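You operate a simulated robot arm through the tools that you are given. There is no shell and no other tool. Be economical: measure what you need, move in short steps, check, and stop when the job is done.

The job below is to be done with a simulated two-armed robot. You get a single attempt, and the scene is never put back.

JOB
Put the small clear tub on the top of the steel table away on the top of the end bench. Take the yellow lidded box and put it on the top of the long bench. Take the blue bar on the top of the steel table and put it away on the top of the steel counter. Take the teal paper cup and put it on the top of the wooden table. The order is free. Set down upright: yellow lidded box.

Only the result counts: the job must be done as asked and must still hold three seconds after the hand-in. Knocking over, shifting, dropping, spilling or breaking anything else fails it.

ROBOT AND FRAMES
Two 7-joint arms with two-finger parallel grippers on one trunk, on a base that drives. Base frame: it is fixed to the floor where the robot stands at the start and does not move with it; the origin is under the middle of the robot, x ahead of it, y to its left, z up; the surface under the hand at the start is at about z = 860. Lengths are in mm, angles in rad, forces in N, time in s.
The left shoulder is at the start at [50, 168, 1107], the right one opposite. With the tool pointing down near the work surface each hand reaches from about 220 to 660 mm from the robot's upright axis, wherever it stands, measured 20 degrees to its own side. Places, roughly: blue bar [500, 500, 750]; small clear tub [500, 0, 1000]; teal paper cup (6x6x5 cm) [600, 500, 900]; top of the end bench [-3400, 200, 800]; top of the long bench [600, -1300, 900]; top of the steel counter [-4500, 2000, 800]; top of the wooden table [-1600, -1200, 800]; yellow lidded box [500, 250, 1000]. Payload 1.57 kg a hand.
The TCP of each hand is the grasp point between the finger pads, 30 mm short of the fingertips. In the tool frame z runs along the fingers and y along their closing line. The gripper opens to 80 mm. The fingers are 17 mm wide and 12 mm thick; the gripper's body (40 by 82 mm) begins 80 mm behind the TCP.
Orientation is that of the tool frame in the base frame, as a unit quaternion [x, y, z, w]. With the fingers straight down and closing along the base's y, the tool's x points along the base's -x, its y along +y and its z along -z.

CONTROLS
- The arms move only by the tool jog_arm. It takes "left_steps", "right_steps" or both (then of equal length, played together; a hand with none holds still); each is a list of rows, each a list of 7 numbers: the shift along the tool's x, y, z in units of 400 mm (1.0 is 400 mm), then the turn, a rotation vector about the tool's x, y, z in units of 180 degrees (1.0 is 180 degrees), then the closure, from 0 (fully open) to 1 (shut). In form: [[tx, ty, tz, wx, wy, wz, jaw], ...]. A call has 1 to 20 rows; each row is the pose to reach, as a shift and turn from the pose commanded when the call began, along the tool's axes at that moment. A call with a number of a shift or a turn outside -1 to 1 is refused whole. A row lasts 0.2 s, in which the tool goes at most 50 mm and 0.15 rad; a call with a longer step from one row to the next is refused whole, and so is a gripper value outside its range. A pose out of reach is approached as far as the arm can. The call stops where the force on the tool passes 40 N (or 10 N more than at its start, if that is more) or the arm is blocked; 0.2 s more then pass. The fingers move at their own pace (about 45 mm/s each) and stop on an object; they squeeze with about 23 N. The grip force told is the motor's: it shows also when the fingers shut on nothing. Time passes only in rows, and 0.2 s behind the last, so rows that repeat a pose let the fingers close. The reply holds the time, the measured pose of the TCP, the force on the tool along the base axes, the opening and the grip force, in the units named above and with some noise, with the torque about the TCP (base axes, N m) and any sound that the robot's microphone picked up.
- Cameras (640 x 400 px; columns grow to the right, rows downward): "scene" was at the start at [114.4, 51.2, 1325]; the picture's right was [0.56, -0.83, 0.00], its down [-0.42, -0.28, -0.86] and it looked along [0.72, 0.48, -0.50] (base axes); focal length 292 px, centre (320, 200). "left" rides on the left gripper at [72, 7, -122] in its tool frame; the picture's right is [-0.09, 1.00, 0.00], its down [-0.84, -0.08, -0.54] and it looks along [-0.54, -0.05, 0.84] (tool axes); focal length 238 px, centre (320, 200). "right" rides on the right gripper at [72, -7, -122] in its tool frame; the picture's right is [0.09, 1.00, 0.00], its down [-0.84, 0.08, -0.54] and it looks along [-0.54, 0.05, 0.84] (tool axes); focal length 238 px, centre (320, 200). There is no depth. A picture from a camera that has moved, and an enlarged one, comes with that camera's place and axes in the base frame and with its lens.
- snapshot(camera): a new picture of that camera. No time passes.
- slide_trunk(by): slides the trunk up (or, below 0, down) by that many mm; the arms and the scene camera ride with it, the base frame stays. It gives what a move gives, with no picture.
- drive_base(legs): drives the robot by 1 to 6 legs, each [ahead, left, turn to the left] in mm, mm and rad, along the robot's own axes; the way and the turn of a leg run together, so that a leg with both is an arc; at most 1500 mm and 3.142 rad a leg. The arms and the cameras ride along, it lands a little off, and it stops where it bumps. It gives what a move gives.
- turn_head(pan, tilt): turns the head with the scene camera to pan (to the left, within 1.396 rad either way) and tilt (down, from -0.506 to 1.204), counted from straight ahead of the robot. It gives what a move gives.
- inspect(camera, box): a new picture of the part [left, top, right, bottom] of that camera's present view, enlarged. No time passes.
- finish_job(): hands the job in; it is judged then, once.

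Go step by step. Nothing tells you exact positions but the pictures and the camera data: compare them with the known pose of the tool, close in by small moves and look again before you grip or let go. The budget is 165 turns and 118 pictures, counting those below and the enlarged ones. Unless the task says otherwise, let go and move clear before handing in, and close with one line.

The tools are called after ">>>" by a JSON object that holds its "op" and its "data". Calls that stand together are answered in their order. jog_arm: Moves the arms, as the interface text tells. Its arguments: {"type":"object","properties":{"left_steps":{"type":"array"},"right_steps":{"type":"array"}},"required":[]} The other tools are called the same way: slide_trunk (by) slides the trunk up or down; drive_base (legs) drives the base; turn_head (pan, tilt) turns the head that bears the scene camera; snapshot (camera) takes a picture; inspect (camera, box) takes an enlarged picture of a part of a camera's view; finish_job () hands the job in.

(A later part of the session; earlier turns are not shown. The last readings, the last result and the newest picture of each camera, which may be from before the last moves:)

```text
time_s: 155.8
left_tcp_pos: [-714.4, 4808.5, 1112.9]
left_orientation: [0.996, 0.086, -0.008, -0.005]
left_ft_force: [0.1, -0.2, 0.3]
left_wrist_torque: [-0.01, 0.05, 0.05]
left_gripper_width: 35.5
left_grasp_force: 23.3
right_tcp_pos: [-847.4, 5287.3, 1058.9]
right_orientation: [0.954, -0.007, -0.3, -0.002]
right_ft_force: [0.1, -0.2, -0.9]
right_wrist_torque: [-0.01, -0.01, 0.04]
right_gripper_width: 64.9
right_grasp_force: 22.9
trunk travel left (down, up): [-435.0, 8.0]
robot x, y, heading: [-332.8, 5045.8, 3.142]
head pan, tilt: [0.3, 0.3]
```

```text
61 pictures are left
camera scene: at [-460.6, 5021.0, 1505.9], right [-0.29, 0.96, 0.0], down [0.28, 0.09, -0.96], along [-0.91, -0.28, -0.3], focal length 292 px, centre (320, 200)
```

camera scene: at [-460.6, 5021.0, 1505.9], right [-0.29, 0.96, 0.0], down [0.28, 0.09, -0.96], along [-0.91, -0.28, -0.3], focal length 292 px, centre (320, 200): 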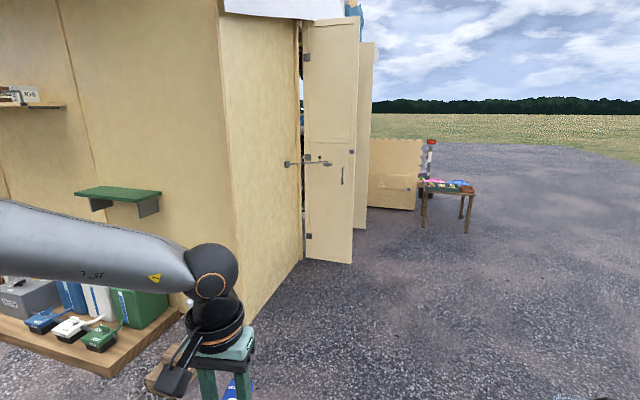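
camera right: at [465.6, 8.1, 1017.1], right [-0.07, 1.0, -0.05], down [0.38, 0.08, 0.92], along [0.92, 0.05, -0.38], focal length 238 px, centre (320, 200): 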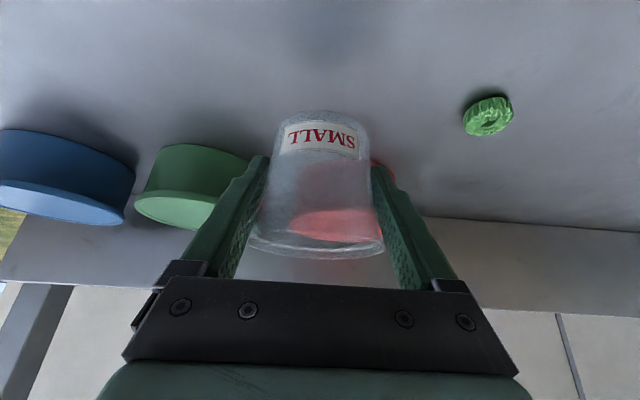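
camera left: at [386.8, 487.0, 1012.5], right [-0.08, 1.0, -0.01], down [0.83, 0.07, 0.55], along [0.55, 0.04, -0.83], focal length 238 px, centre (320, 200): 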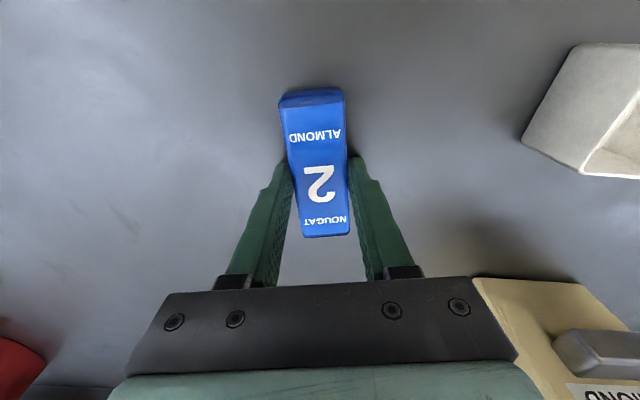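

The building has an open double door on its north side (x≈-3990..-3080, y≈3990), with the panels swung outward. The targets look to be inside. I check the tub grip, then drive along y≈5350 to face the doorway.

>>> {"op": "snapshot", "data": {"camera": "right"}}

>>> {"op": "drive_base", "data": {"legs": [[0, -350, 0], [1450, 0, 0], [1450, 0, 0]]}}

>>> {"op": "turn_head", "data": {"pan": 0.9, "tilt": 0.3}}

>>> {"op": "snapshot", "data": {"camera": "scene"}}

>>> {"op": "snapshot", "data": {"camera": "right"}}

```text
60 pictures are left
camera right: at [-719.8, 5292.1, 1117.2], right [0.06, -1.0, -0.05], down [-0.38, -0.07, 0.92], along [-0.92, -0.04, -0.38], focal length 238 px, centre (320, 200)
```

right: 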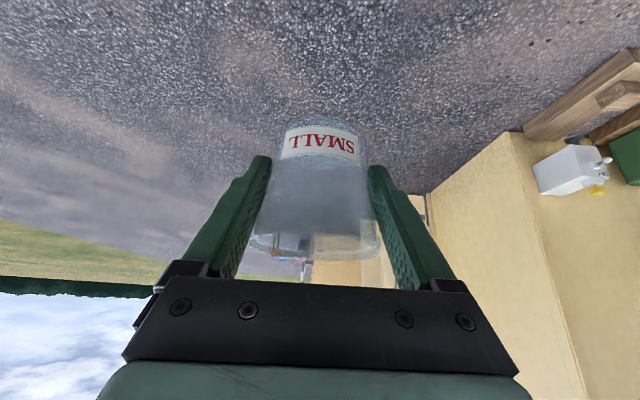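

```text
time_s: 173.1
left_tcp_pos: [-3621.7, 5106.5, 1114.0]
left_orientation: [0.995, 0.096, -0.007, -0.004]
left_ft_force: [0.2, 0.5, -0.7]
left_wrist_torque: [0.0, 0.04, 0.0]
left_gripper_width: 34.9
left_grasp_force: 23.4
right_tcp_pos: [-3764.4, 5584.6, 1059.6]
right_orientation: [0.954, 0.006, -0.299, 0.002]
right_ft_force: [-0.3, 0.9, -1.0]
right_wrist_torque: [-0.01, 0.02, 0.02]
right_gripper_width: 64.3
right_grasp_force: 23.1
trunk travel left (down, up): [-435.0, 8.0]
robot x, y, heading: [-3242.6, 5360.2, -3.124]
head pan, tilt: [0.3, 0.3]
```

```text
time_s: 174.1
left_tcp_pos: [-3620.1, 5106.3, 1113.1]
left_orientation: [0.995, 0.095, -0.007, -0.004]
left_ft_force: [-0.2, 0.2, -0.3]
left_wrist_torque: [0.03, -0.02, -0.02]
left_gripper_width: 35.2
left_grasp_force: 23.0
right_tcp_pos: [-3763.6, 5584.0, 1059.3]
right_orientation: [0.954, 0.006, -0.3, 0.002]
right_ft_force: [-0.2, 0.4, -0.6]
right_wrist_torque: [-0.02, 0.03, 0.0]
right_gripper_width: 64.3
right_grasp_force: 22.9
trunk travel left (down, up): [-435.0, 8.0]
robot x, y, heading: [-3242.2, 5356.7, -3.125]
head pan, tilt: [0.901, 0.3]
```

```text
59 pictures are left
camera scene: at [-3339.5, 5281.7, 1505.9], right [-0.8, 0.61, 0.0], down [0.18, 0.24, -0.96], along [-0.58, -0.76, -0.3], focal length 292 px, centre (320, 200)
```

scene: 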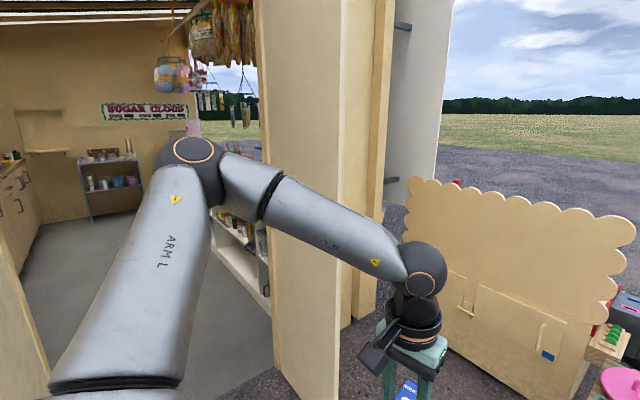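

```text
58 pictures are left
camera right: at [-3637.0, 5591.5, 1117.2], right [0.09, -0.99, -0.05], down [-0.37, -0.08, 0.92], along [-0.92, -0.06, -0.38], focal length 238 px, centre (320, 200)
```

right: 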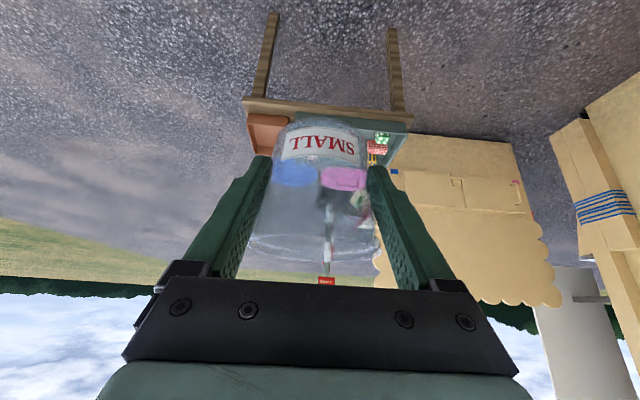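

I see the interior through the doorway. I turn to face south and look straight in.

>>> {"op": "drive_base", "data": {"legs": [[0, 0, 1.554], [0, -290, 0]]}}

>>> {"op": "turn_head", "data": {"pan": 0.0, "tilt": 0.3}}

>>> {"op": "snapshot", "data": {"camera": "scene"}}

```text
time_s: 181.0
left_tcp_pos: [-3299.1, 4973.9, 1113.8]
left_orientation: [0.649, 0.761, -0.008, 0.002]
left_ft_force: [0.1, 0.1, -1.7]
left_wrist_torque: [0.02, 0.0, -0.01]
left_gripper_width: 35.3
left_grasp_force: 23.3
right_tcp_pos: [-3779.4, 4845.0, 1059.3]
right_orientation: [0.682, 0.667, -0.215, 0.211]
right_ft_force: [0.2, -0.2, -0.7]
right_wrist_torque: [0.04, -0.05, 0.02]
right_gripper_width: 64.2
right_grasp_force: 23.1
trunk travel left (down, up): [-435.0, 8.0]
robot x, y, heading: [-3534.4, 5362.3, -1.582]
head pan, tilt: [0.901, 0.3]
```

```text
time_s: 182.2
left_tcp_pos: [-3299.6, 4972.3, 1112.9]
left_orientation: [0.649, 0.76, -0.008, 0.002]
left_ft_force: [-0.8, -0.2, -1.5]
left_wrist_torque: [0.01, 0.0, -0.01]
left_gripper_width: 35.1
left_grasp_force: 23.3
right_tcp_pos: [-3779.1, 4845.6, 1059.5]
right_orientation: [0.682, 0.667, -0.215, 0.209]
right_ft_force: [-0.2, -0.7, -1.2]
right_wrist_torque: [0.02, 0.01, 0.0]
right_gripper_width: 64.3
right_grasp_force: 23.1
trunk travel left (down, up): [-435.0, 8.0]
robot x, y, heading: [-3537.2, 5361.3, -1.582]
head pan, tilt: [0.0, 0.3]
```

```text
57 pictures are left
camera scene: at [-3536.7, 5227.0, 1505.9], right [-1.0, 0.01, 0.0], down [0.0, 0.3, -0.96], along [-0.01, -0.96, -0.3], focal length 292 px, centre (320, 200)
```

scene: 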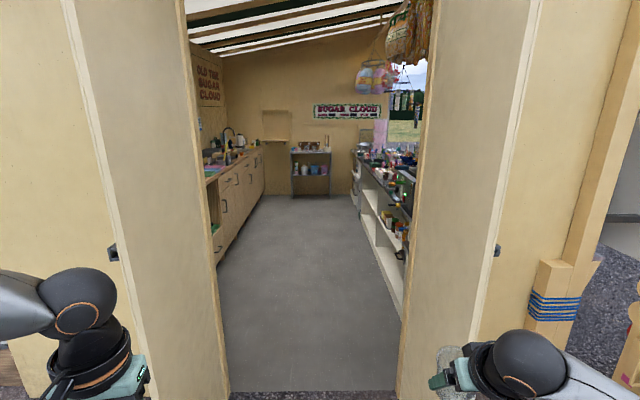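

The doorway is ≈925 mm wide (x -3964..-3040), and the aisle inside is ≈1685 wide. With elbows out I'm too wide facing it, so I'll face west and strafe through sideways with the hands pulled in. First I pull the hands in.

>>> {"op": "jog_arm", "data": {"right_steps": [[0.079, 0, -0.055, 0, 0, 0, 1], [0.157, 0, -0.11, 0, 0, 0, 1], [0.2355, 0, -0.165, 0, 0, 0, 1]], "left_steps": [[0.033, 0, 0, 0, 0, 0, 1], [0.066, 0, 0, 0, 0, 0, 1], [0.1, 0, 0, 0, 0, 0, 1]]}}

>>> {"op": "turn_head", "data": {"pan": -1.3, "tilt": 0.6}}

>>> {"op": "snapshot", "data": {"camera": "scene"}}

>>> {"op": "turn_head", "data": {"pan": 1.3, "tilt": 0.6}}

>>> {"op": "snapshot", "data": {"camera": "scene"}}

```text
time_s: 183.0
left_tcp_pos: [-3305.2, 5013.3, 1112.8]
left_orientation: [0.648, 0.761, -0.009, 0.003]
left_ft_force: [-0.1, 0.4, -1.2]
left_wrist_torque: [0.0, -0.02, -0.02]
left_gripper_width: 35.3
left_grasp_force: 23.3
right_tcp_pos: [-3777.8, 4963.8, 1059.3]
right_orientation: [0.682, 0.666, -0.215, 0.211]
right_ft_force: [-0.8, -0.5, -0.7]
right_wrist_torque: [0.01, 0.01, 0.04]
right_gripper_width: 64.3
right_grasp_force: 23.1
trunk travel left (down, up): [-435.0, 8.0]
robot x, y, heading: [-3534.2, 5357.5, -1.581]
head pan, tilt: [0.0, 0.3]
```

```text
time_s: 184.4
left_tcp_pos: [-3305.4, 5011.7, 1111.9]
left_orientation: [0.648, 0.761, -0.008, 0.001]
left_ft_force: [-0.4, -0.2, -0.3]
left_wrist_torque: [-0.06, -0.02, 0.01]
left_gripper_width: 35.3
left_grasp_force: 23.0
right_tcp_pos: [-3776.8, 4960.4, 1059.2]
right_orientation: [0.682, 0.667, -0.215, 0.209]
right_ft_force: [0.1, -0.8, -0.8]
right_wrist_torque: [0.01, 0.02, 0.03]
right_gripper_width: 63.9
right_grasp_force: 22.5
trunk travel left (down, up): [-435.0, 8.0]
robot x, y, heading: [-3528.6, 5359.0, -1.586]
head pan, tilt: [-1.3, 0.6]
```

```text
56 pictures are left
camera scene: at [-3621.0, 5297.8, 1478.4], right [-0.26, 0.97, 0.0], down [0.55, 0.14, -0.83], along [-0.8, -0.21, -0.56], focal length 292 px, centre (320, 200)
```

scene: 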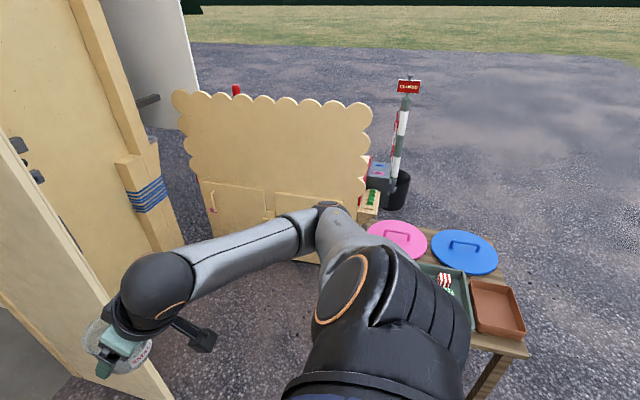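

```text
time_s: 186.8
left_tcp_pos: [-3304.6, 5013.2, 1113.9]
left_orientation: [0.649, 0.761, -0.008, 0.002]
left_ft_force: [-1.0, 0.2, -1.1]
left_wrist_torque: [0.0, -0.01, 0.0]
left_gripper_width: 35.5
left_grasp_force: 22.9
right_tcp_pos: [-3776.8, 4960.5, 1058.4]
right_orientation: [0.682, 0.667, -0.215, 0.211]
right_ft_force: [0.4, -0.6, 0.0]
right_wrist_torque: [0.03, -0.02, -0.02]
right_gripper_width: 64.1
right_grasp_force: 23.1
trunk travel left (down, up): [-435.0, 8.0]
robot x, y, heading: [-3533.3, 5364.6, -1.579]
head pan, tilt: [1.3, 0.6]
```

```text
55 pictures are left
camera scene: at [-3450.7, 5295.6, 1478.4], right [-0.28, -0.96, 0.0], down [-0.54, 0.16, -0.83], along [0.79, -0.23, -0.56], focal length 292 px, centre (320, 200)
```

scene: 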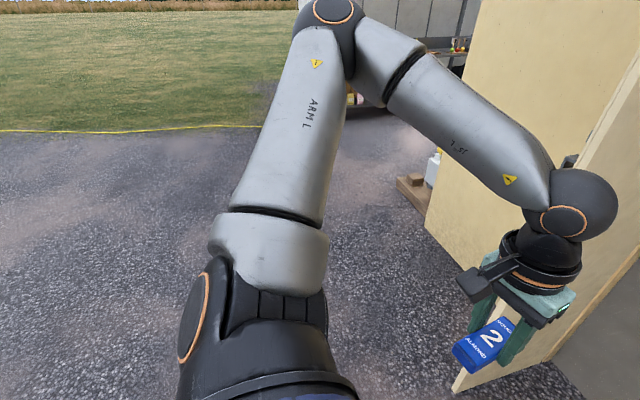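

I turn to face west, centre for the doorway and strafe partway, then verify clearances.

>>> {"op": "drive_base", "data": {"legs": [[0, 0, -1.56], [-95, 0, 0], [0, 500, 0]]}}

>>> {"op": "turn_head", "data": {"pan": 1.2, "tilt": 0.6}}

>>> {"op": "snapshot", "data": {"camera": "scene"}}

>>> {"op": "snapshot", "data": {"camera": "left"}}

```text
time_s: 196.2
left_tcp_pos: [-3788.7, 4617.5, 1112.5]
left_orientation: [0.996, 0.086, -0.008, -0.005]
left_ft_force: [-0.2, -0.9, -0.1]
left_wrist_torque: [-0.03, 0.0, -0.01]
left_gripper_width: 35.3
left_grasp_force: 23.0
right_tcp_pos: [-3846.6, 5088.8, 1060.2]
right_orientation: [0.954, -0.005, -0.299, -0.002]
right_ft_force: [0.1, -0.6, -1.0]
right_wrist_torque: [-0.03, 0.02, -0.02]
right_gripper_width: 63.8
right_grasp_force: 23.2
trunk travel left (down, up): [-435.0, 8.0]
robot x, y, heading: [-3443.3, 4849.6, 3.142]
head pan, tilt: [1.3, 0.6]
```

```text
time_s: 196.9
left_tcp_pos: [-3787.9, 4617.6, 1112.8]
left_orientation: [0.996, 0.085, -0.007, -0.005]
left_ft_force: [0.4, 0.3, -1.4]
left_wrist_torque: [-0.02, 0.0, -0.04]
left_gripper_width: 35.2
left_grasp_force: 22.8
right_tcp_pos: [-3846.9, 5088.5, 1058.6]
right_orientation: [0.954, -0.005, -0.3, -0.002]
right_ft_force: [0.3, 0.3, -0.9]
right_wrist_torque: [0.0, 0.01, -0.03]
right_gripper_width: 63.6
right_grasp_force: 22.7
trunk travel left (down, up): [-435.0, 8.0]
robot x, y, heading: [-3442.9, 4852.1, 3.139]
head pan, tilt: [1.201, 0.6]
```

```text
54 pictures are left
camera scene: at [-3517.0, 4769.0, 1478.4], right [-0.93, 0.36, 0.0], down [0.2, 0.53, -0.83], along [-0.3, -0.77, -0.56], focal length 292 px, centre (320, 200)
```

scene: 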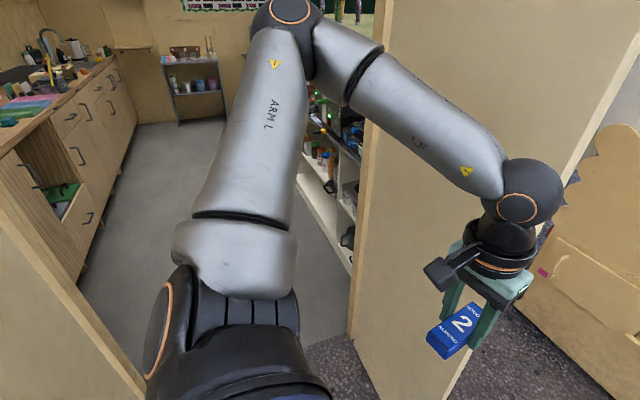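

```text
53 pictures are left
camera left: at [-3713.2, 4620.9, 1232.8], right [0.08, -1.0, -0.01], down [-0.83, -0.07, 0.55], along [-0.55, -0.04, -0.83], focal length 238 px, centre (320, 200)
```

left: 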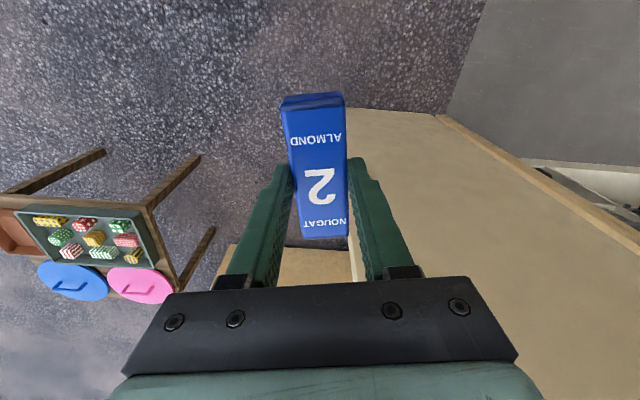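

West door panel is at x≈-3972 and my foremost point at about -3887. There's room behind too. I strafe through.

>>> {"op": "drive_base", "data": {"legs": [[-10, 0, 0], [0, 1000, 0], [0, 1000, 0]]}}

>>> {"op": "turn_head", "data": {"pan": 0.0, "tilt": 0.5}}

>>> {"op": "snapshot", "data": {"camera": "scene"}}

>>> {"op": "turn_head", "data": {"pan": 1.1, "tilt": 0.4}}

>>> {"op": "snapshot", "data": {"camera": "scene"}}

```text
time_s: 215.0
left_tcp_pos: [-3732.2, 2618.0, 1112.2]
left_orientation: [0.996, 0.094, -0.007, -0.004]
left_ft_force: [-0.3, 0.2, -0.7]
left_wrist_torque: [0.04, -0.01, 0.02]
left_gripper_width: 35.4
left_grasp_force: 22.7
right_tcp_pos: [-3798.5, 3087.4, 1058.3]
right_orientation: [0.954, 0.004, -0.299, 0.001]
right_ft_force: [-0.3, 0.2, -1.7]
right_wrist_torque: [-0.03, 0.01, -0.01]
right_gripper_width: 63.6
right_grasp_force: 22.9
trunk travel left (down, up): [-435.0, 8.0]
robot x, y, heading: [-3390.2, 2858.1, -3.129]
head pan, tilt: [1.201, 0.6]
```

```text
time_s: 216.4
left_tcp_pos: [-3732.5, 2617.8, 1111.7]
left_orientation: [0.995, 0.094, -0.008, -0.004]
left_ft_force: [0.1, 0.7, -1.4]
left_wrist_torque: [-0.02, 0.03, 0.0]
left_gripper_width: 35.3
left_grasp_force: 23.3
right_tcp_pos: [-3798.6, 3088.0, 1059.2]
right_orientation: [0.954, 0.003, -0.299, 0.001]
right_ft_force: [0.3, -0.8, -1.3]
right_wrist_torque: [-0.01, 0.0, 0.03]
right_gripper_width: 63.6
right_grasp_force: 22.7
trunk travel left (down, up): [-435.0, 8.0]
robot x, y, heading: [-3394.6, 2855.8, -3.121]
head pan, tilt: [0.0, 0.499]
```

```text
52 pictures are left
camera scene: at [-3524.0, 2855.8, 1487.5], right [-0.02, 1.0, 0.0], down [0.48, 0.01, -0.88], along [-0.88, -0.02, -0.48], focal length 292 px, centre (320, 200)
```

scene: 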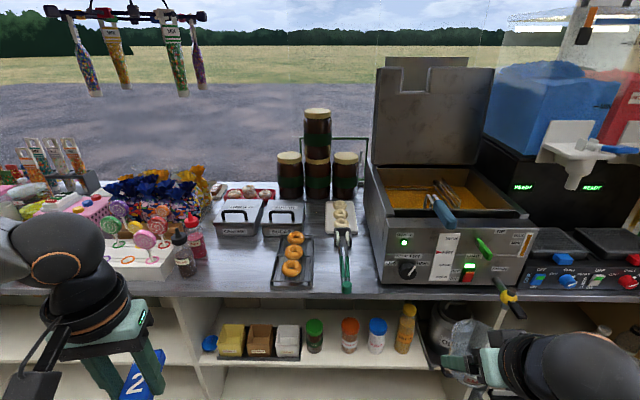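

```text
time_s: 217.7
left_tcp_pos: [-3732.2, 2616.9, 1112.8]
left_orientation: [0.996, 0.094, -0.007, -0.005]
left_ft_force: [-0.2, 0.1, -1.4]
left_wrist_torque: [-0.04, 0.01, 0.02]
left_gripper_width: 35.3
left_grasp_force: 23.0
right_tcp_pos: [-3798.8, 3087.7, 1059.3]
right_orientation: [0.954, 0.004, -0.301, 0.002]
right_ft_force: [-0.1, -0.1, -0.5]
right_wrist_torque: [-0.02, -0.02, 0.0]
right_gripper_width: 63.5
right_grasp_force: 23.1
trunk travel left (down, up): [-435.0, 8.0]
robot x, y, heading: [-3391.7, 2858.8, -3.121]
head pan, tilt: [1.1, 0.4]
```

```text
51 pictures are left
camera scene: at [-3473.7, 2774.1, 1496.6], right [-0.9, 0.44, 0.0], down [0.17, 0.35, -0.92], along [-0.41, -0.83, -0.39], focal length 292 px, centre (320, 200)
```

scene: 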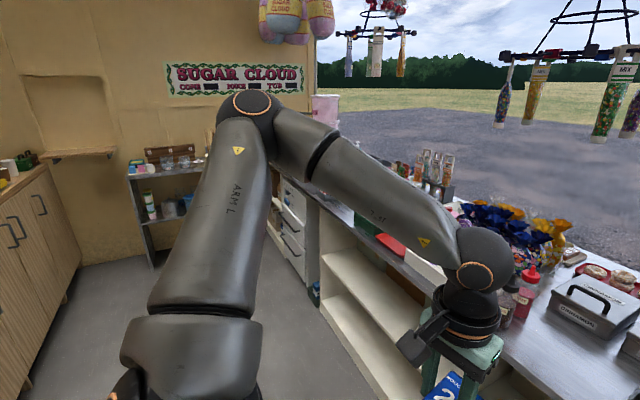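

I'm inside and facing the steel counter. There's free steel at about (-4280,2565), between the doughnut tray and the sauce bottles. I turn a little right so the left hand reaches it while the tub hand stays off the counter.

>>> {"op": "drive_base", "data": {"legs": [[0, 0, -0.44], [203, 396, 0]]}}

>>> {"op": "turn_head", "data": {"pan": 0.4, "tilt": 0.8}}

>>> {"op": "snapshot", "data": {"camera": "scene"}}

>>> {"op": "snapshot", "data": {"camera": "left"}}

```text
time_s: 223.1
left_tcp_pos: [-4147.6, 2503.2, 1113.5]
left_orientation: [0.992, -0.123, -0.007, -0.006]
left_ft_force: [0.2, 0.1, -0.5]
left_wrist_torque: [0.02, 0.03, 0.01]
left_gripper_width: 35.5
left_grasp_force: 23.4
right_tcp_pos: [-4010.8, 2958.1, 1058.2]
right_orientation: [0.932, -0.201, -0.293, -0.063]
right_ft_force: [0.6, 0.6, -1.4]
right_wrist_torque: [0.01, -0.03, 0.0]
right_gripper_width: 63.3
right_grasp_force: 23.5
trunk travel left (down, up): [-435.0, 8.0]
robot x, y, heading: [-3738.6, 2577.7, 2.723]
head pan, tilt: [1.1, 0.4]
```

```text
time_s: 224.1
left_tcp_pos: [-4146.1, 2502.9, 1112.6]
left_orientation: [0.992, -0.122, -0.006, -0.006]
left_ft_force: [0.0, 0.2, -0.8]
left_wrist_torque: [0.02, 0.03, 0.0]
left_gripper_width: 35.1
left_grasp_force: 23.0
right_tcp_pos: [-4009.6, 2956.2, 1058.3]
right_orientation: [0.932, -0.201, -0.293, -0.063]
right_ft_force: [-1.1, 0.0, -0.6]
right_wrist_torque: [-0.02, 0.01, 0.02]
right_gripper_width: 63.3
right_grasp_force: 23.1
trunk travel left (down, up): [-435.0, 8.0]
robot x, y, heading: [-3740.1, 2577.3, 2.728]
head pan, tilt: [0.4, 0.799]
```

```text
50 pictures are left
camera scene: at [-3856.2, 2596.0, 1461.5], right [0.02, 1.0, 0.0], down [0.72, -0.01, -0.7], along [-0.7, 0.01, -0.72], focal length 292 px, centre (320, 200)
```

scene: 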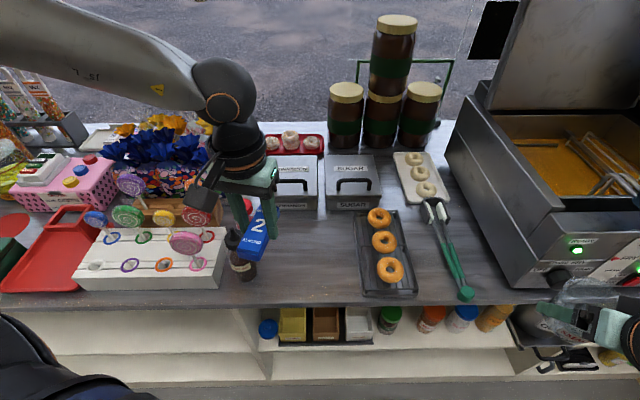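

```text
49 pictures are left
camera left: at [-4076.7, 2476.7, 1232.8], right [-0.33, -0.94, -0.01], down [-0.79, 0.27, 0.55], along [-0.52, 0.19, -0.83], focal length 238 px, centre (320, 200)
```

left: 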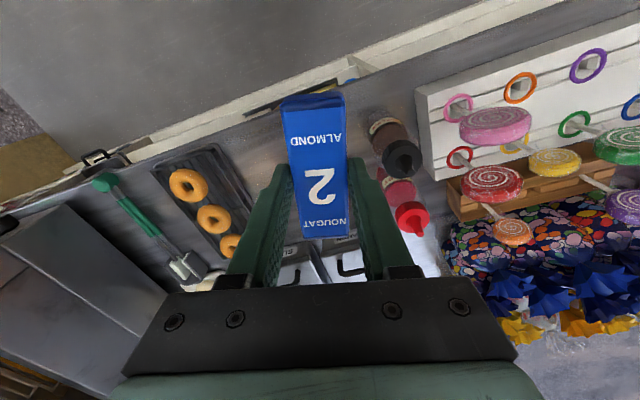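

Free area: x -4450..-4150, y 2465..2700. I carry the bar to (-4290,2585) at height with a clockwise yaw, and raise the tub hand so I can lower the trunk.

>>> {"op": "jog_arm", "data": {"left_steps": [[-0.08, -0.022, 0, 0, 0, 0.028, 1], [-0.16, -0.044, 0, 0, 0, 0.056, 1], [-0.24, -0.066, 0, 0, 0, 0.084, 1], [-0.32, -0.088, 0, 0, 0, 0.112, 1], [-0.399, -0.111, 0, 0, 0, 0.14, 1], [-0.399, -0.111, 0, 0, 0, 0.14, 1]], "right_steps": [[-0.0575, 0, -0.082, 0, 0, 0, 1], [-0.115, 0, -0.164, 0, 0, 0, 1], [-0.172, 0, -0.246, 0, 0, 0, 1], [-0.23, 0, -0.328, 0, 0, 0, 1], [-0.287, 0, -0.41, 0, 0, 0, 1], [-0.287, 0, -0.41, 0, 0, 0, 1]]}}

>>> {"op": "slide_trunk", "data": {"by": -200}}

>>> {"op": "snapshot", "data": {"camera": "left"}}

>>> {"op": "snapshot", "data": {"camera": "scene"}}

```text
time_s: 225.5
left_tcp_pos: [-4292.5, 2584.2, 1116.2]
left_orientation: [0.942, -0.337, -0.008, -0.004]
left_ft_force: [0.5, 0.2, -0.4]
left_wrist_torque: [-0.01, 0.0, -0.01]
left_gripper_width: 35.3
left_grasp_force: 23.3
right_tcp_pos: [-4010.3, 2957.2, 1258.6]
right_orientation: [0.932, -0.202, -0.293, -0.063]
right_ft_force: [-0.6, -0.2, -0.3]
right_wrist_torque: [0.0, -0.01, -0.01]
right_gripper_width: 63.1
right_grasp_force: 23.3
trunk travel left (down, up): [-435.0, 8.0]
robot x, y, heading: [-3737.9, 2579.8, 2.724]
head pan, tilt: [0.4, 0.799]
```

```text
time_s: 227.7
left_tcp_pos: [-4290.9, 2583.4, 915.9]
left_orientation: [0.942, -0.336, -0.009, -0.004]
left_ft_force: [-0.2, 0.3, -0.8]
left_wrist_torque: [-0.03, -0.02, 0.03]
left_gripper_width: 35.5
left_grasp_force: 22.7
right_tcp_pos: [-4009.7, 2956.9, 1058.6]
right_orientation: [0.932, -0.201, -0.294, -0.063]
right_ft_force: [0.3, 0.5, -0.3]
right_wrist_torque: [-0.03, -0.03, -0.01]
right_gripper_width: 63.1
right_grasp_force: 23.0
trunk travel left (down, up): [-235.0, 208.0]
robot x, y, heading: [-3740.4, 2582.2, 2.723]
head pan, tilt: [0.4, 0.799]
```

```text
48 pictures are left
camera left: at [-4237.3, 2530.3, 1035.5], right [-0.7, -0.71, 0.0], down [-0.59, 0.58, 0.56], along [-0.4, 0.39, -0.83], focal length 238 px, centre (320, 200)
```

left: 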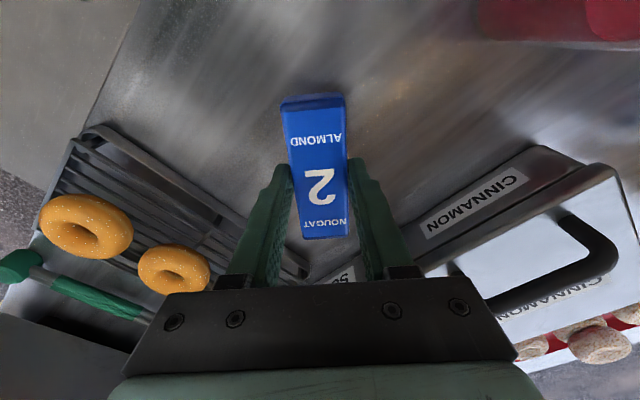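

```text
47 pictures are left
camera scene: at [-3856.1, 2596.0, 1261.6], right [0.02, 1.0, 0.0], down [0.72, -0.01, -0.7], along [-0.7, 0.01, -0.72], focal length 292 px, centre (320, 200)
```

scene: 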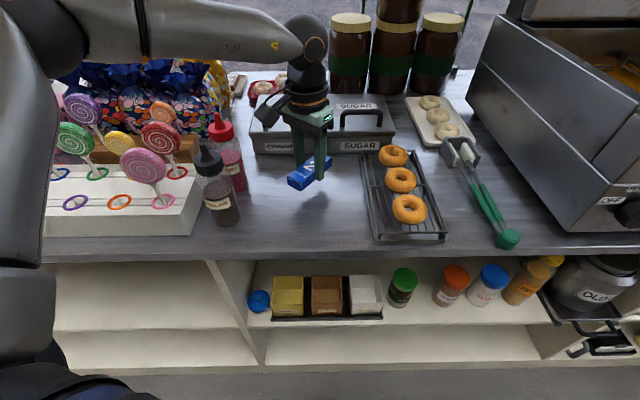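

Clear all round below the bar. I lower in small steps to contact.

>>> {"op": "jog_arm", "data": {"left_steps": [[0, 0, 0.05, 0, 0, 0, 1], [0, 0, 0.1, 0, 0, 0, 1], [0, 0, 0.12, 0, 0, 0, 1], [0, 0, 0.13, 0, 0, 0, 1], [0, 0, 0.14, 0, 0, 0, 1], [0, 0, 0.15, 0, 0, 0, 1], [0, 0, 0.16, 0, 0, 0, 1]]}}

>>> {"op": "snapshot", "data": {"camera": "scene"}}

```text
time_s: 228.8
left_tcp_pos: [-4293.8, 2585.7, 870.1]
left_orientation: [0.942, -0.336, -0.013, -0.006]
left_ft_force: [5.7, -3.2, 14.2]
left_wrist_torque: [-0.34, -0.24, 0.14]
left_gripper_width: 35.2
left_grasp_force: 22.7
right_tcp_pos: [-4009.1, 2956.4, 1060.2]
right_orientation: [0.932, -0.201, -0.295, -0.064]
right_ft_force: [0.2, -1.1, -1.1]
right_wrist_torque: [-0.01, -0.02, 0.01]
right_gripper_width: 62.8
right_grasp_force: 23.2
trunk travel left (down, up): [-235.0, 208.0]
robot x, y, heading: [-3736.2, 2578.6, 2.726]
head pan, tilt: [0.4, 0.799]
stopped in row 5 (left hand): the force on the tool passed its limit at 43 N (the readings are from after the stop); the commanded pose is now the measured one
```

```text
46 pictures are left
camera scene: at [-3854.5, 2595.6, 1261.6], right [0.02, 1.0, 0.0], down [0.72, -0.01, -0.7], along [-0.7, 0.01, -0.72], focal length 292 px, centre (320, 200)
```

scene: 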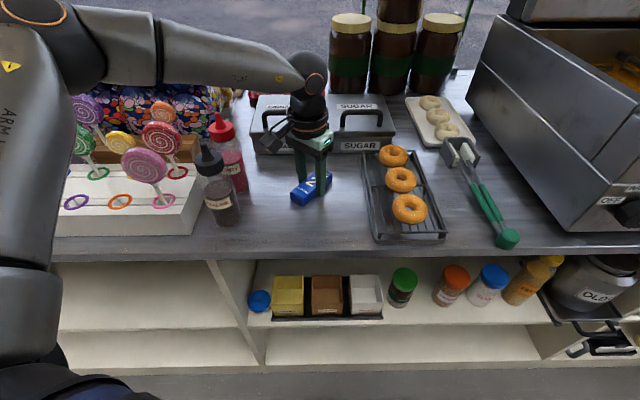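

>>> {"op": "inspect", "data": {"camera": "scene", "box": [40, 20, 360, 240]}}

>>> {"op": "snapshot", "data": {"camera": "left"}}

```text
1.82 times, centred on (200, 130) of scene
camera zoom: at [-3854.5, 2595.6, 1261.6], right [0.02, 1.0, 0.0], down [0.72, -0.01, -0.7], along [-0.7, 0.01, -0.72], focal length 530 px, centre (538, 327)
```

zoom: 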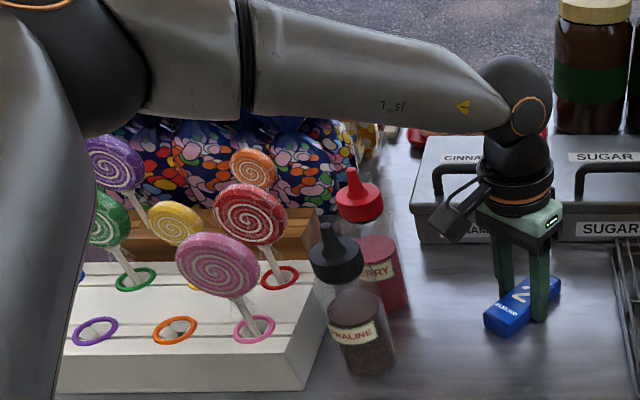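

```text
44 pictures are left
camera left: at [-4237.8, 2530.8, 989.1], right [-0.7, -0.71, 0.0], down [-0.59, 0.58, 0.57], along [-0.41, 0.4, -0.82], focal length 238 px, centre (320, 200)
```

left: 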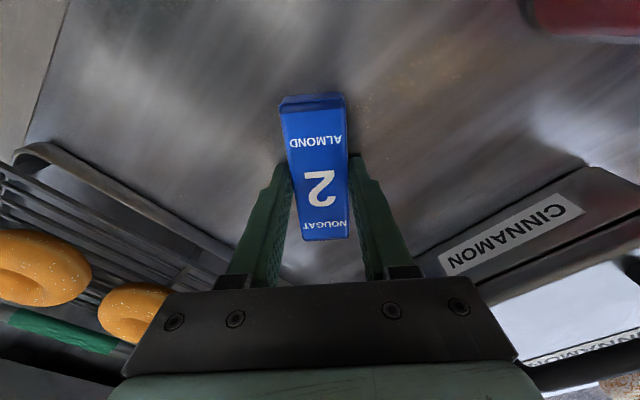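

The bar is resting on the counter (top ≈837). I release and rise.

>>> {"op": "jog_arm", "data": {"left_steps": [[0, 0, -0.003, 0, 0, 0, 1], [0, 0, -0.003, 0, 0, 0, 0.4], [0, 0, -0.003, 0, 0, 0, 0.2], [0, 0, -0.003, 0, 0, 0, 0.2], [0, 0, -0.04, 0, 0, 0, 0.2], [0, 0, -0.11, 0, 0, 0, 0.2], [0, 0, -0.2, 0, 0, 0, 0.2]]}}

>>> {"op": "slide_trunk", "data": {"by": 200}}

>>> {"op": "snapshot", "data": {"camera": "left"}}

```text
time_s: 230.4
left_tcp_pos: [-4294.0, 2581.7, 948.6]
left_orientation: [0.942, -0.335, -0.013, -0.004]
left_ft_force: [-0.5, 0.3, 0.1]
left_wrist_torque: [0.01, 0.0, 0.03]
left_gripper_width: 64.3
left_grasp_force: 0.1
right_tcp_pos: [-4009.6, 2955.8, 1058.8]
right_orientation: [0.932, -0.202, -0.293, -0.063]
right_ft_force: [0.6, 0.1, -1.2]
right_wrist_torque: [-0.01, -0.02, -0.01]
right_gripper_width: 62.8
right_grasp_force: 23.0
trunk travel left (down, up): [-235.0, 208.0]
robot x, y, heading: [-3738.8, 2580.0, 2.723]
head pan, tilt: [0.4, 0.799]
```

```text
time_s: 232.6
left_tcp_pos: [-4293.6, 2582.6, 1149.4]
left_orientation: [0.942, -0.336, -0.013, -0.006]
left_ft_force: [0.5, 0.4, -0.7]
left_wrist_torque: [0.0, -0.01, 0.0]
left_gripper_width: 63.8
left_grasp_force: 0.1
right_tcp_pos: [-4010.3, 2956.3, 1258.7]
right_orientation: [0.932, -0.202, -0.293, -0.064]
right_ft_force: [0.4, -0.5, -0.5]
right_wrist_torque: [0.03, -0.02, 0.01]
right_gripper_width: 62.8
right_grasp_force: 23.1
trunk travel left (down, up): [-435.0, 8.0]
robot x, y, heading: [-3742.1, 2577.8, 2.726]
head pan, tilt: [0.4, 0.799]
```

```text
43 pictures are left
camera left: at [-4237.6, 2529.4, 1267.6], right [-0.7, -0.71, 0.0], down [-0.59, 0.58, 0.56], along [-0.4, 0.4, -0.83], focal length 238 px, centre (320, 200)
```

left: 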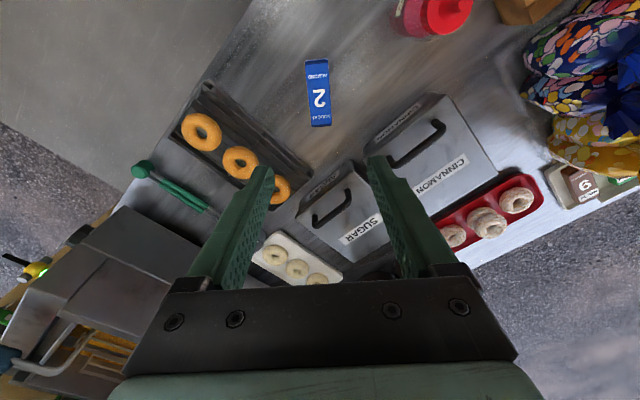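

The bar is on the steel counter. I back into the aisle and turn south toward the end bench.

>>> {"op": "drive_base", "data": {"legs": [[-430, 0, 0], [0, 0, 1.987]]}}

>>> {"op": "turn_head", "data": {"pan": 0.0, "tilt": 0.35}}

>>> {"op": "snapshot", "data": {"camera": "scene"}}

>>> {"op": "inspect", "data": {"camera": "scene", "box": [220, 80, 420, 220]}}

>>> {"op": "snapshot", "data": {"camera": "right"}}

```text
time_s: 240.0
left_tcp_pos: [-3118.0, 1890.7, 1148.4]
left_orientation: [0.794, 0.607, -0.012, 0.009]
left_ft_force: [0.5, 0.5, -0.8]
left_wrist_torque: [0.0, 0.02, 0.04]
left_gripper_width: 63.9
left_grasp_force: 0.2
right_tcp_pos: [-3573.1, 1997.3, 1258.7]
right_orientation: [0.677, 0.673, -0.212, 0.211]
right_ft_force: [0.6, -0.7, -1.1]
right_wrist_torque: [0.04, -0.04, 0.03]
right_gripper_width: 62.5
right_grasp_force: 23.0
trunk travel left (down, up): [-435.0, 8.0]
robot x, y, heading: [-3339.6, 2399.7, -1.568]
head pan, tilt: [0.4, 0.799]
```

```text
time_s: 240.9
left_tcp_pos: [-3118.4, 1891.1, 1148.4]
left_orientation: [0.794, 0.607, -0.012, 0.008]
left_ft_force: [0.9, 0.2, -0.4]
left_wrist_torque: [-0.01, 0.0, -0.03]
left_gripper_width: 63.9
left_grasp_force: 0.0
right_tcp_pos: [-3574.2, 1997.2, 1259.0]
right_orientation: [0.676, 0.673, -0.212, 0.212]
right_ft_force: [-0.6, -0.1, -0.5]
right_wrist_torque: [0.01, 0.0, 0.05]
right_gripper_width: 62.7
right_grasp_force: 23.4
trunk travel left (down, up): [-435.0, 8.0]
robot x, y, heading: [-3338.7, 2402.1, -1.568]
head pan, tilt: [0.0, 0.351]
```

```text
42 pictures are left
camera scene: at [-3339.0, 2267.1, 1501.1], right [-1.0, 0.0, 0.0], down [0.0, 0.34, -0.94], along [0.0, -0.94, -0.34], focal length 292 px, centre (320, 200)
```

scene: 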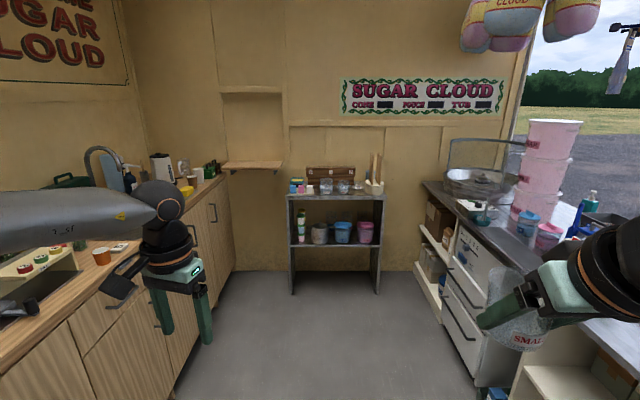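

```text
2.86 times, centred on (320, 150) of scene
camera zoom: at [-3339.0, 2267.1, 1501.1], right [-1.0, 0.0, 0.0], down [0.0, 0.34, -0.94], along [0.0, -0.94, -0.34], focal length 833 px, centre (320, 343)
```

zoom: 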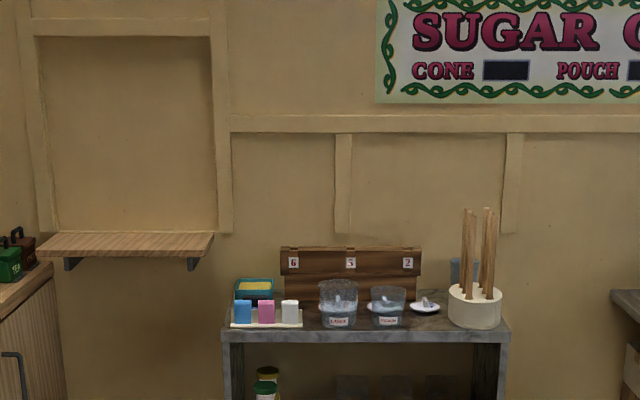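

```text
40 pictures are left
camera right: at [-3580.8, 2126.3, 1316.7], right [1.0, 0.07, -0.05], down [0.08, -0.38, 0.92], along [0.04, -0.92, -0.38], focal length 238 px, centre (320, 200)
```

right: 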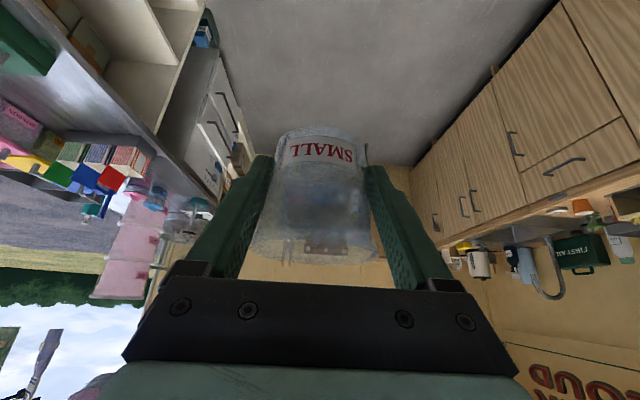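

The end bench spans about x -3816..-3093, front edge y≈300, with items on it. I drive closer and look from above for a free spot.

>>> {"op": "drive_base", "data": {"legs": [[1250, 0, 0]]}}

>>> {"op": "turn_head", "data": {"pan": -0.1, "tilt": 0.6}}

>>> {"op": "snapshot", "data": {"camera": "scene"}}

>>> {"op": "inspect", "data": {"camera": "scene", "box": [220, 100, 440, 240]}}

```text
time_s: 247.2
left_tcp_pos: [-3086.4, 656.2, 1148.7]
left_orientation: [0.788, 0.616, -0.012, 0.008]
left_ft_force: [0.6, -0.5, 0.6]
left_wrist_torque: [0.01, 0.03, 0.01]
left_gripper_width: 64.1
left_grasp_force: 0.1
right_tcp_pos: [-3546.3, 751.1, 1258.0]
right_orientation: [0.668, 0.681, -0.211, 0.214]
right_ft_force: [0.3, 0.4, -0.3]
right_wrist_torque: [-0.02, 0.01, -0.02]
right_gripper_width: 62.5
right_grasp_force: 22.8
trunk travel left (down, up): [-435.0, 8.0]
robot x, y, heading: [-3319.0, 1161.2, -1.54]
head pan, tilt: [0.0, 0.351]
```

```text
time_s: 248.0
left_tcp_pos: [-3086.9, 655.7, 1149.0]
left_orientation: [0.787, 0.617, -0.012, 0.008]
left_ft_force: [0.8, 0.3, 0.7]
left_wrist_torque: [-0.01, 0.02, -0.03]
left_gripper_width: 64.1
left_grasp_force: 0.1
right_tcp_pos: [-3544.4, 751.2, 1259.1]
right_orientation: [0.668, 0.681, -0.21, 0.214]
right_ft_force: [-0.2, -0.4, -0.7]
right_wrist_torque: [0.01, -0.01, 0.03]
right_gripper_width: 62.5
right_grasp_force: 22.8
trunk travel left (down, up): [-435.0, 8.0]
robot x, y, heading: [-3320.1, 1156.0, -1.544]
head pan, tilt: [-0.099, 0.6]
```

```text
39 pictures are left
camera scene: at [-3325.6, 1031.3, 1478.5], right [-1.0, 0.07, 0.0], down [0.04, 0.56, -0.83], along [-0.06, -0.82, -0.56], focal length 292 px, centre (320, 200)
```

scene: 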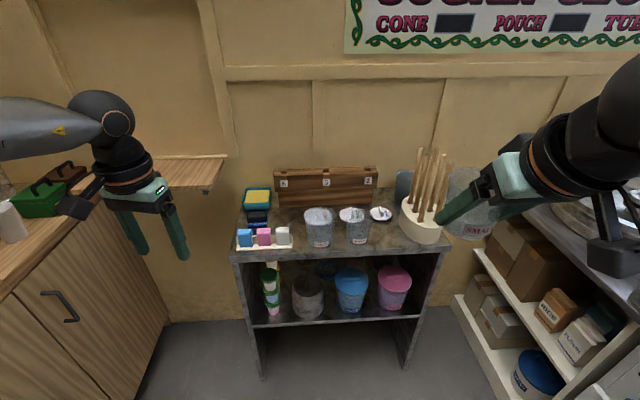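

```text
2.86 times, centred on (330, 170) of scene
camera zoom: at [-3325.6, 1031.3, 1478.5], right [-1.0, 0.07, 0.0], down [0.04, 0.56, -0.83], along [-0.06, -0.82, -0.56], focal length 833 px, centre (291, 286)
```

zoom: 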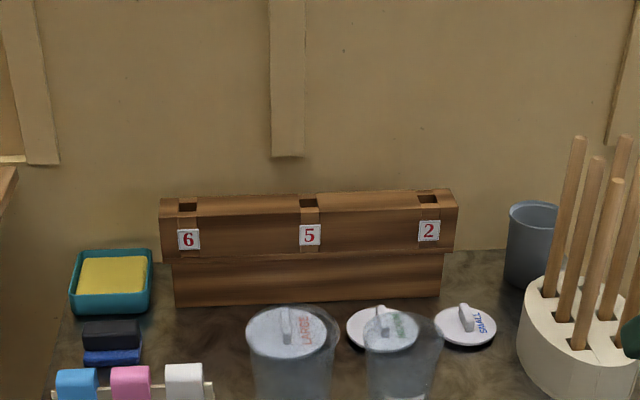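

There's a gap right of the medium tub and in front of the "SMALL" lid, near (-3610,285). I move closer and use the hand cameras to measure it.

>>> {"op": "drive_base", "data": {"legs": [[0, 0, -0.028], [0, -50, 0], [370, 0, 0]]}}

>>> {"op": "turn_head", "data": {"pan": -0.3, "tilt": 0.95}}

>>> {"op": "snapshot", "data": {"camera": "scene"}}

>>> {"op": "snapshot", "data": {"camera": "right"}}

>>> {"op": "snapshot", "data": {"camera": "left"}}

```text
time_s: 251.4
left_tcp_pos: [-3148.0, 278.2, 1148.0]
left_orientation: [0.794, 0.608, -0.012, 0.008]
left_ft_force: [0.7, 0.0, -0.2]
left_wrist_torque: [-0.01, -0.02, -0.03]
left_gripper_width: 64.0
left_grasp_force: 0.1
right_tcp_pos: [-3604.8, 383.7, 1258.3]
right_orientation: [0.676, 0.673, -0.212, 0.211]
right_ft_force: [-0.2, -0.4, -1.3]
right_wrist_torque: [0.03, 0.02, 0.01]
right_gripper_width: 62.4
right_grasp_force: 22.9
trunk travel left (down, up): [-435.0, 8.0]
robot x, y, heading: [-3366.9, 784.6, -1.563]
head pan, tilt: [-0.099, 0.6]
```

```text
time_s: 252.2
left_tcp_pos: [-3147.7, 278.8, 1149.0]
left_orientation: [0.794, 0.608, -0.012, 0.008]
left_ft_force: [0.9, 0.8, 0.6]
left_wrist_torque: [0.01, -0.03, -0.01]
left_gripper_width: 64.3
left_grasp_force: 0.1
right_tcp_pos: [-3603.7, 385.6, 1258.6]
right_orientation: [0.676, 0.673, -0.212, 0.212]
right_ft_force: [-0.3, 0.5, -0.5]
right_wrist_torque: [-0.03, 0.02, 0.05]
right_gripper_width: 62.2
right_grasp_force: 22.5
trunk travel left (down, up): [-435.0, 8.0]
robot x, y, heading: [-3367.8, 783.1, -1.568]
head pan, tilt: [-0.3, 0.949]
```

```text
37 pictures are left
camera scene: at [-3391.0, 677.4, 1450.0], right [-0.96, 0.29, 0.0], down [0.24, 0.78, -0.58], along [-0.17, -0.56, -0.81], focal length 292 px, centre (320, 200)
```

scene: 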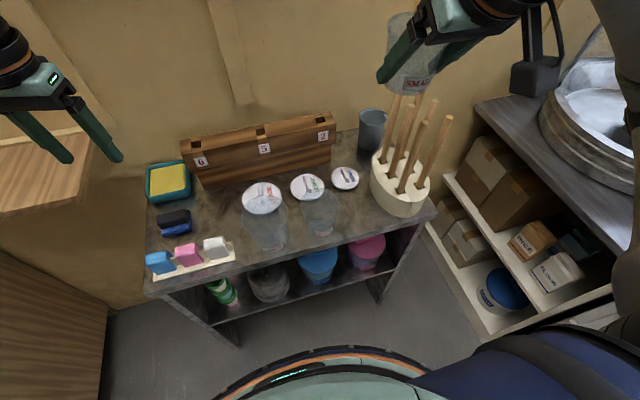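

```text
36 pictures are left
camera right: at [-3611.1, 512.9, 1316.7], right [1.0, 0.07, -0.05], down [0.08, -0.38, 0.92], along [0.04, -0.92, -0.38], focal length 238 px, centre (320, 200)
```

right: 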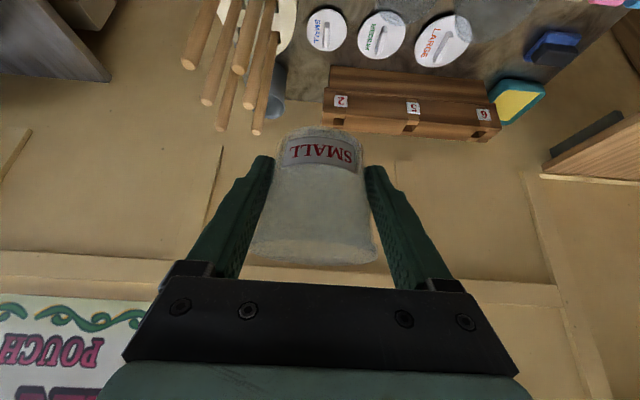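

```text
35 pictures are left
camera left: at [-3120.8, 348.1, 1267.8], right [0.94, -0.35, 0.0], down [-0.29, -0.77, 0.57], along [-0.2, -0.53, -0.82], focal length 238 px, centre (320, 200)
```

left: 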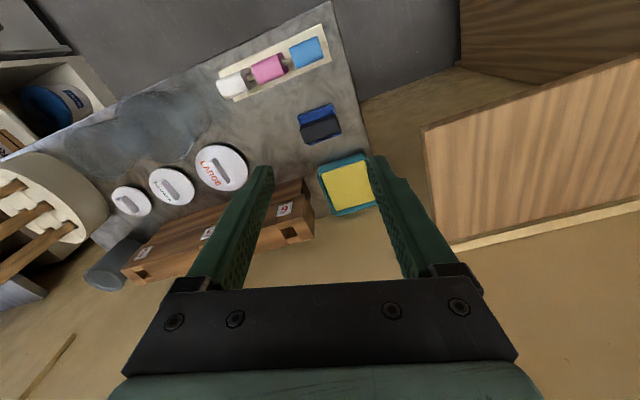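

By triangulation the bench top is ≈850. A better gap is left of the LARGE lid, around (-3267,237), with only low neighbours. The tub has crept ~13 mm up in the grip, so I'll work promptly. I retract and raise the left hand, then shift the base.

>>> {"op": "jog_arm", "data": {"left_steps": [[0.101, -0.027, -0.04, 0, 0, 0, 0.2], [0.203, -0.055, -0.08, 0, 0, 0, 0.2], [0.304, -0.082, -0.12, 0, 0, 0, 0.2], [0.406, -0.11, -0.16, 0, 0, 0, 0.2], [0.507, -0.137, -0.2, 0, 0, 0, 0.2]]}}

>>> {"op": "drive_base", "data": {"legs": [[0, 182, 0], [65, 0, 0]]}}

>>> {"op": "turn_head", "data": {"pan": -0.1, "tilt": 1.0}}

>>> {"op": "snapshot", "data": {"camera": "scene"}}

>>> {"op": "snapshot", "data": {"camera": "right"}}

```text
time_s: 253.4
left_tcp_pos: [-3147.5, 491.7, 1225.3]
left_orientation: [0.795, 0.607, -0.012, 0.007]
left_ft_force: [0.4, 0.5, -0.1]
left_wrist_torque: [-0.03, -0.01, 0.01]
left_gripper_width: 64.1
left_grasp_force: 0.1
right_tcp_pos: [-3604.1, 385.0, 1258.2]
right_orientation: [0.676, 0.672, -0.214, 0.211]
right_ft_force: [-0.1, 1.0, -1.3]
right_wrist_torque: [0.03, 0.03, 0.01]
right_gripper_width: 62.3
right_grasp_force: 23.2
trunk travel left (down, up): [-435.0, 8.0]
robot x, y, heading: [-3367.1, 784.4, -1.571]
head pan, tilt: [-0.3, 0.949]
```

```text
time_s: 256.2
left_tcp_pos: [-2965.8, 427.1, 1225.0]
left_orientation: [0.794, 0.607, -0.01, 0.007]
left_ft_force: [0.1, -0.6, -0.5]
left_wrist_torque: [0.05, 0.02, -0.01]
left_gripper_width: 64.0
left_grasp_force: 0.1
right_tcp_pos: [-3423.4, 319.9, 1258.1]
right_orientation: [0.676, 0.673, -0.213, 0.211]
right_ft_force: [-0.1, -1.0, 0.2]
right_wrist_torque: [0.0, 0.04, -0.07]
right_gripper_width: 62.4
right_grasp_force: 22.5
trunk travel left (down, up): [-435.0, 8.0]
robot x, y, heading: [-3191.9, 721.9, -1.568]
head pan, tilt: [-0.3, 0.949]
```

```text
time_s: 257.0
left_tcp_pos: [-2966.6, 427.9, 1225.5]
left_orientation: [0.795, 0.607, -0.011, 0.007]
left_ft_force: [-0.4, 0.1, -0.8]
left_wrist_torque: [0.0, -0.01, -0.01]
left_gripper_width: 63.8
left_grasp_force: 0.1
right_tcp_pos: [-3424.1, 321.3, 1259.6]
right_orientation: [0.676, 0.673, -0.213, 0.211]
right_ft_force: [0.1, 0.1, -1.3]
right_wrist_torque: [-0.01, -0.01, -0.01]
right_gripper_width: 62.4
right_grasp_force: 22.7
trunk travel left (down, up): [-435.0, 8.0]
robot x, y, heading: [-3187.8, 723.0, -1.567]
head pan, tilt: [-0.099, 1.0]
```

```text
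34 pictures are left
camera scene: at [-3195.7, 615.0, 1446.4], right [-1.0, 0.1, 0.0], down [0.08, 0.84, -0.54], along [-0.05, -0.54, -0.84], focal length 292 px, centre (320, 200)
```

scene: 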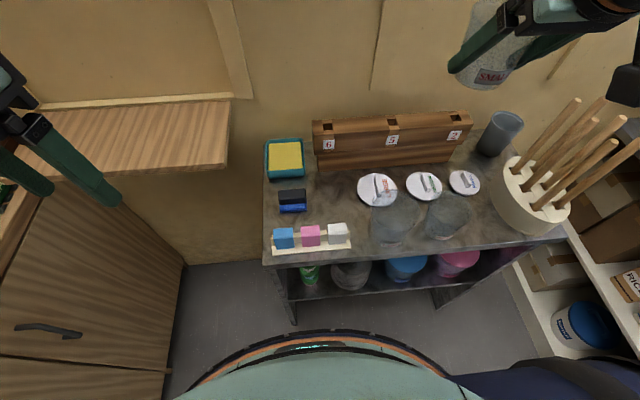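

```text
33 pictures are left
camera right: at [-3430.4, 450.4, 1316.8], right [1.0, 0.07, -0.05], down [0.08, -0.38, 0.92], along [0.04, -0.92, -0.38], focal length 238 px, centre (320, 200)
```

right: 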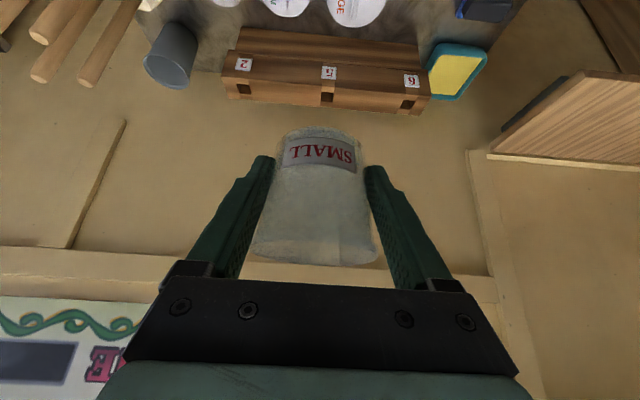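

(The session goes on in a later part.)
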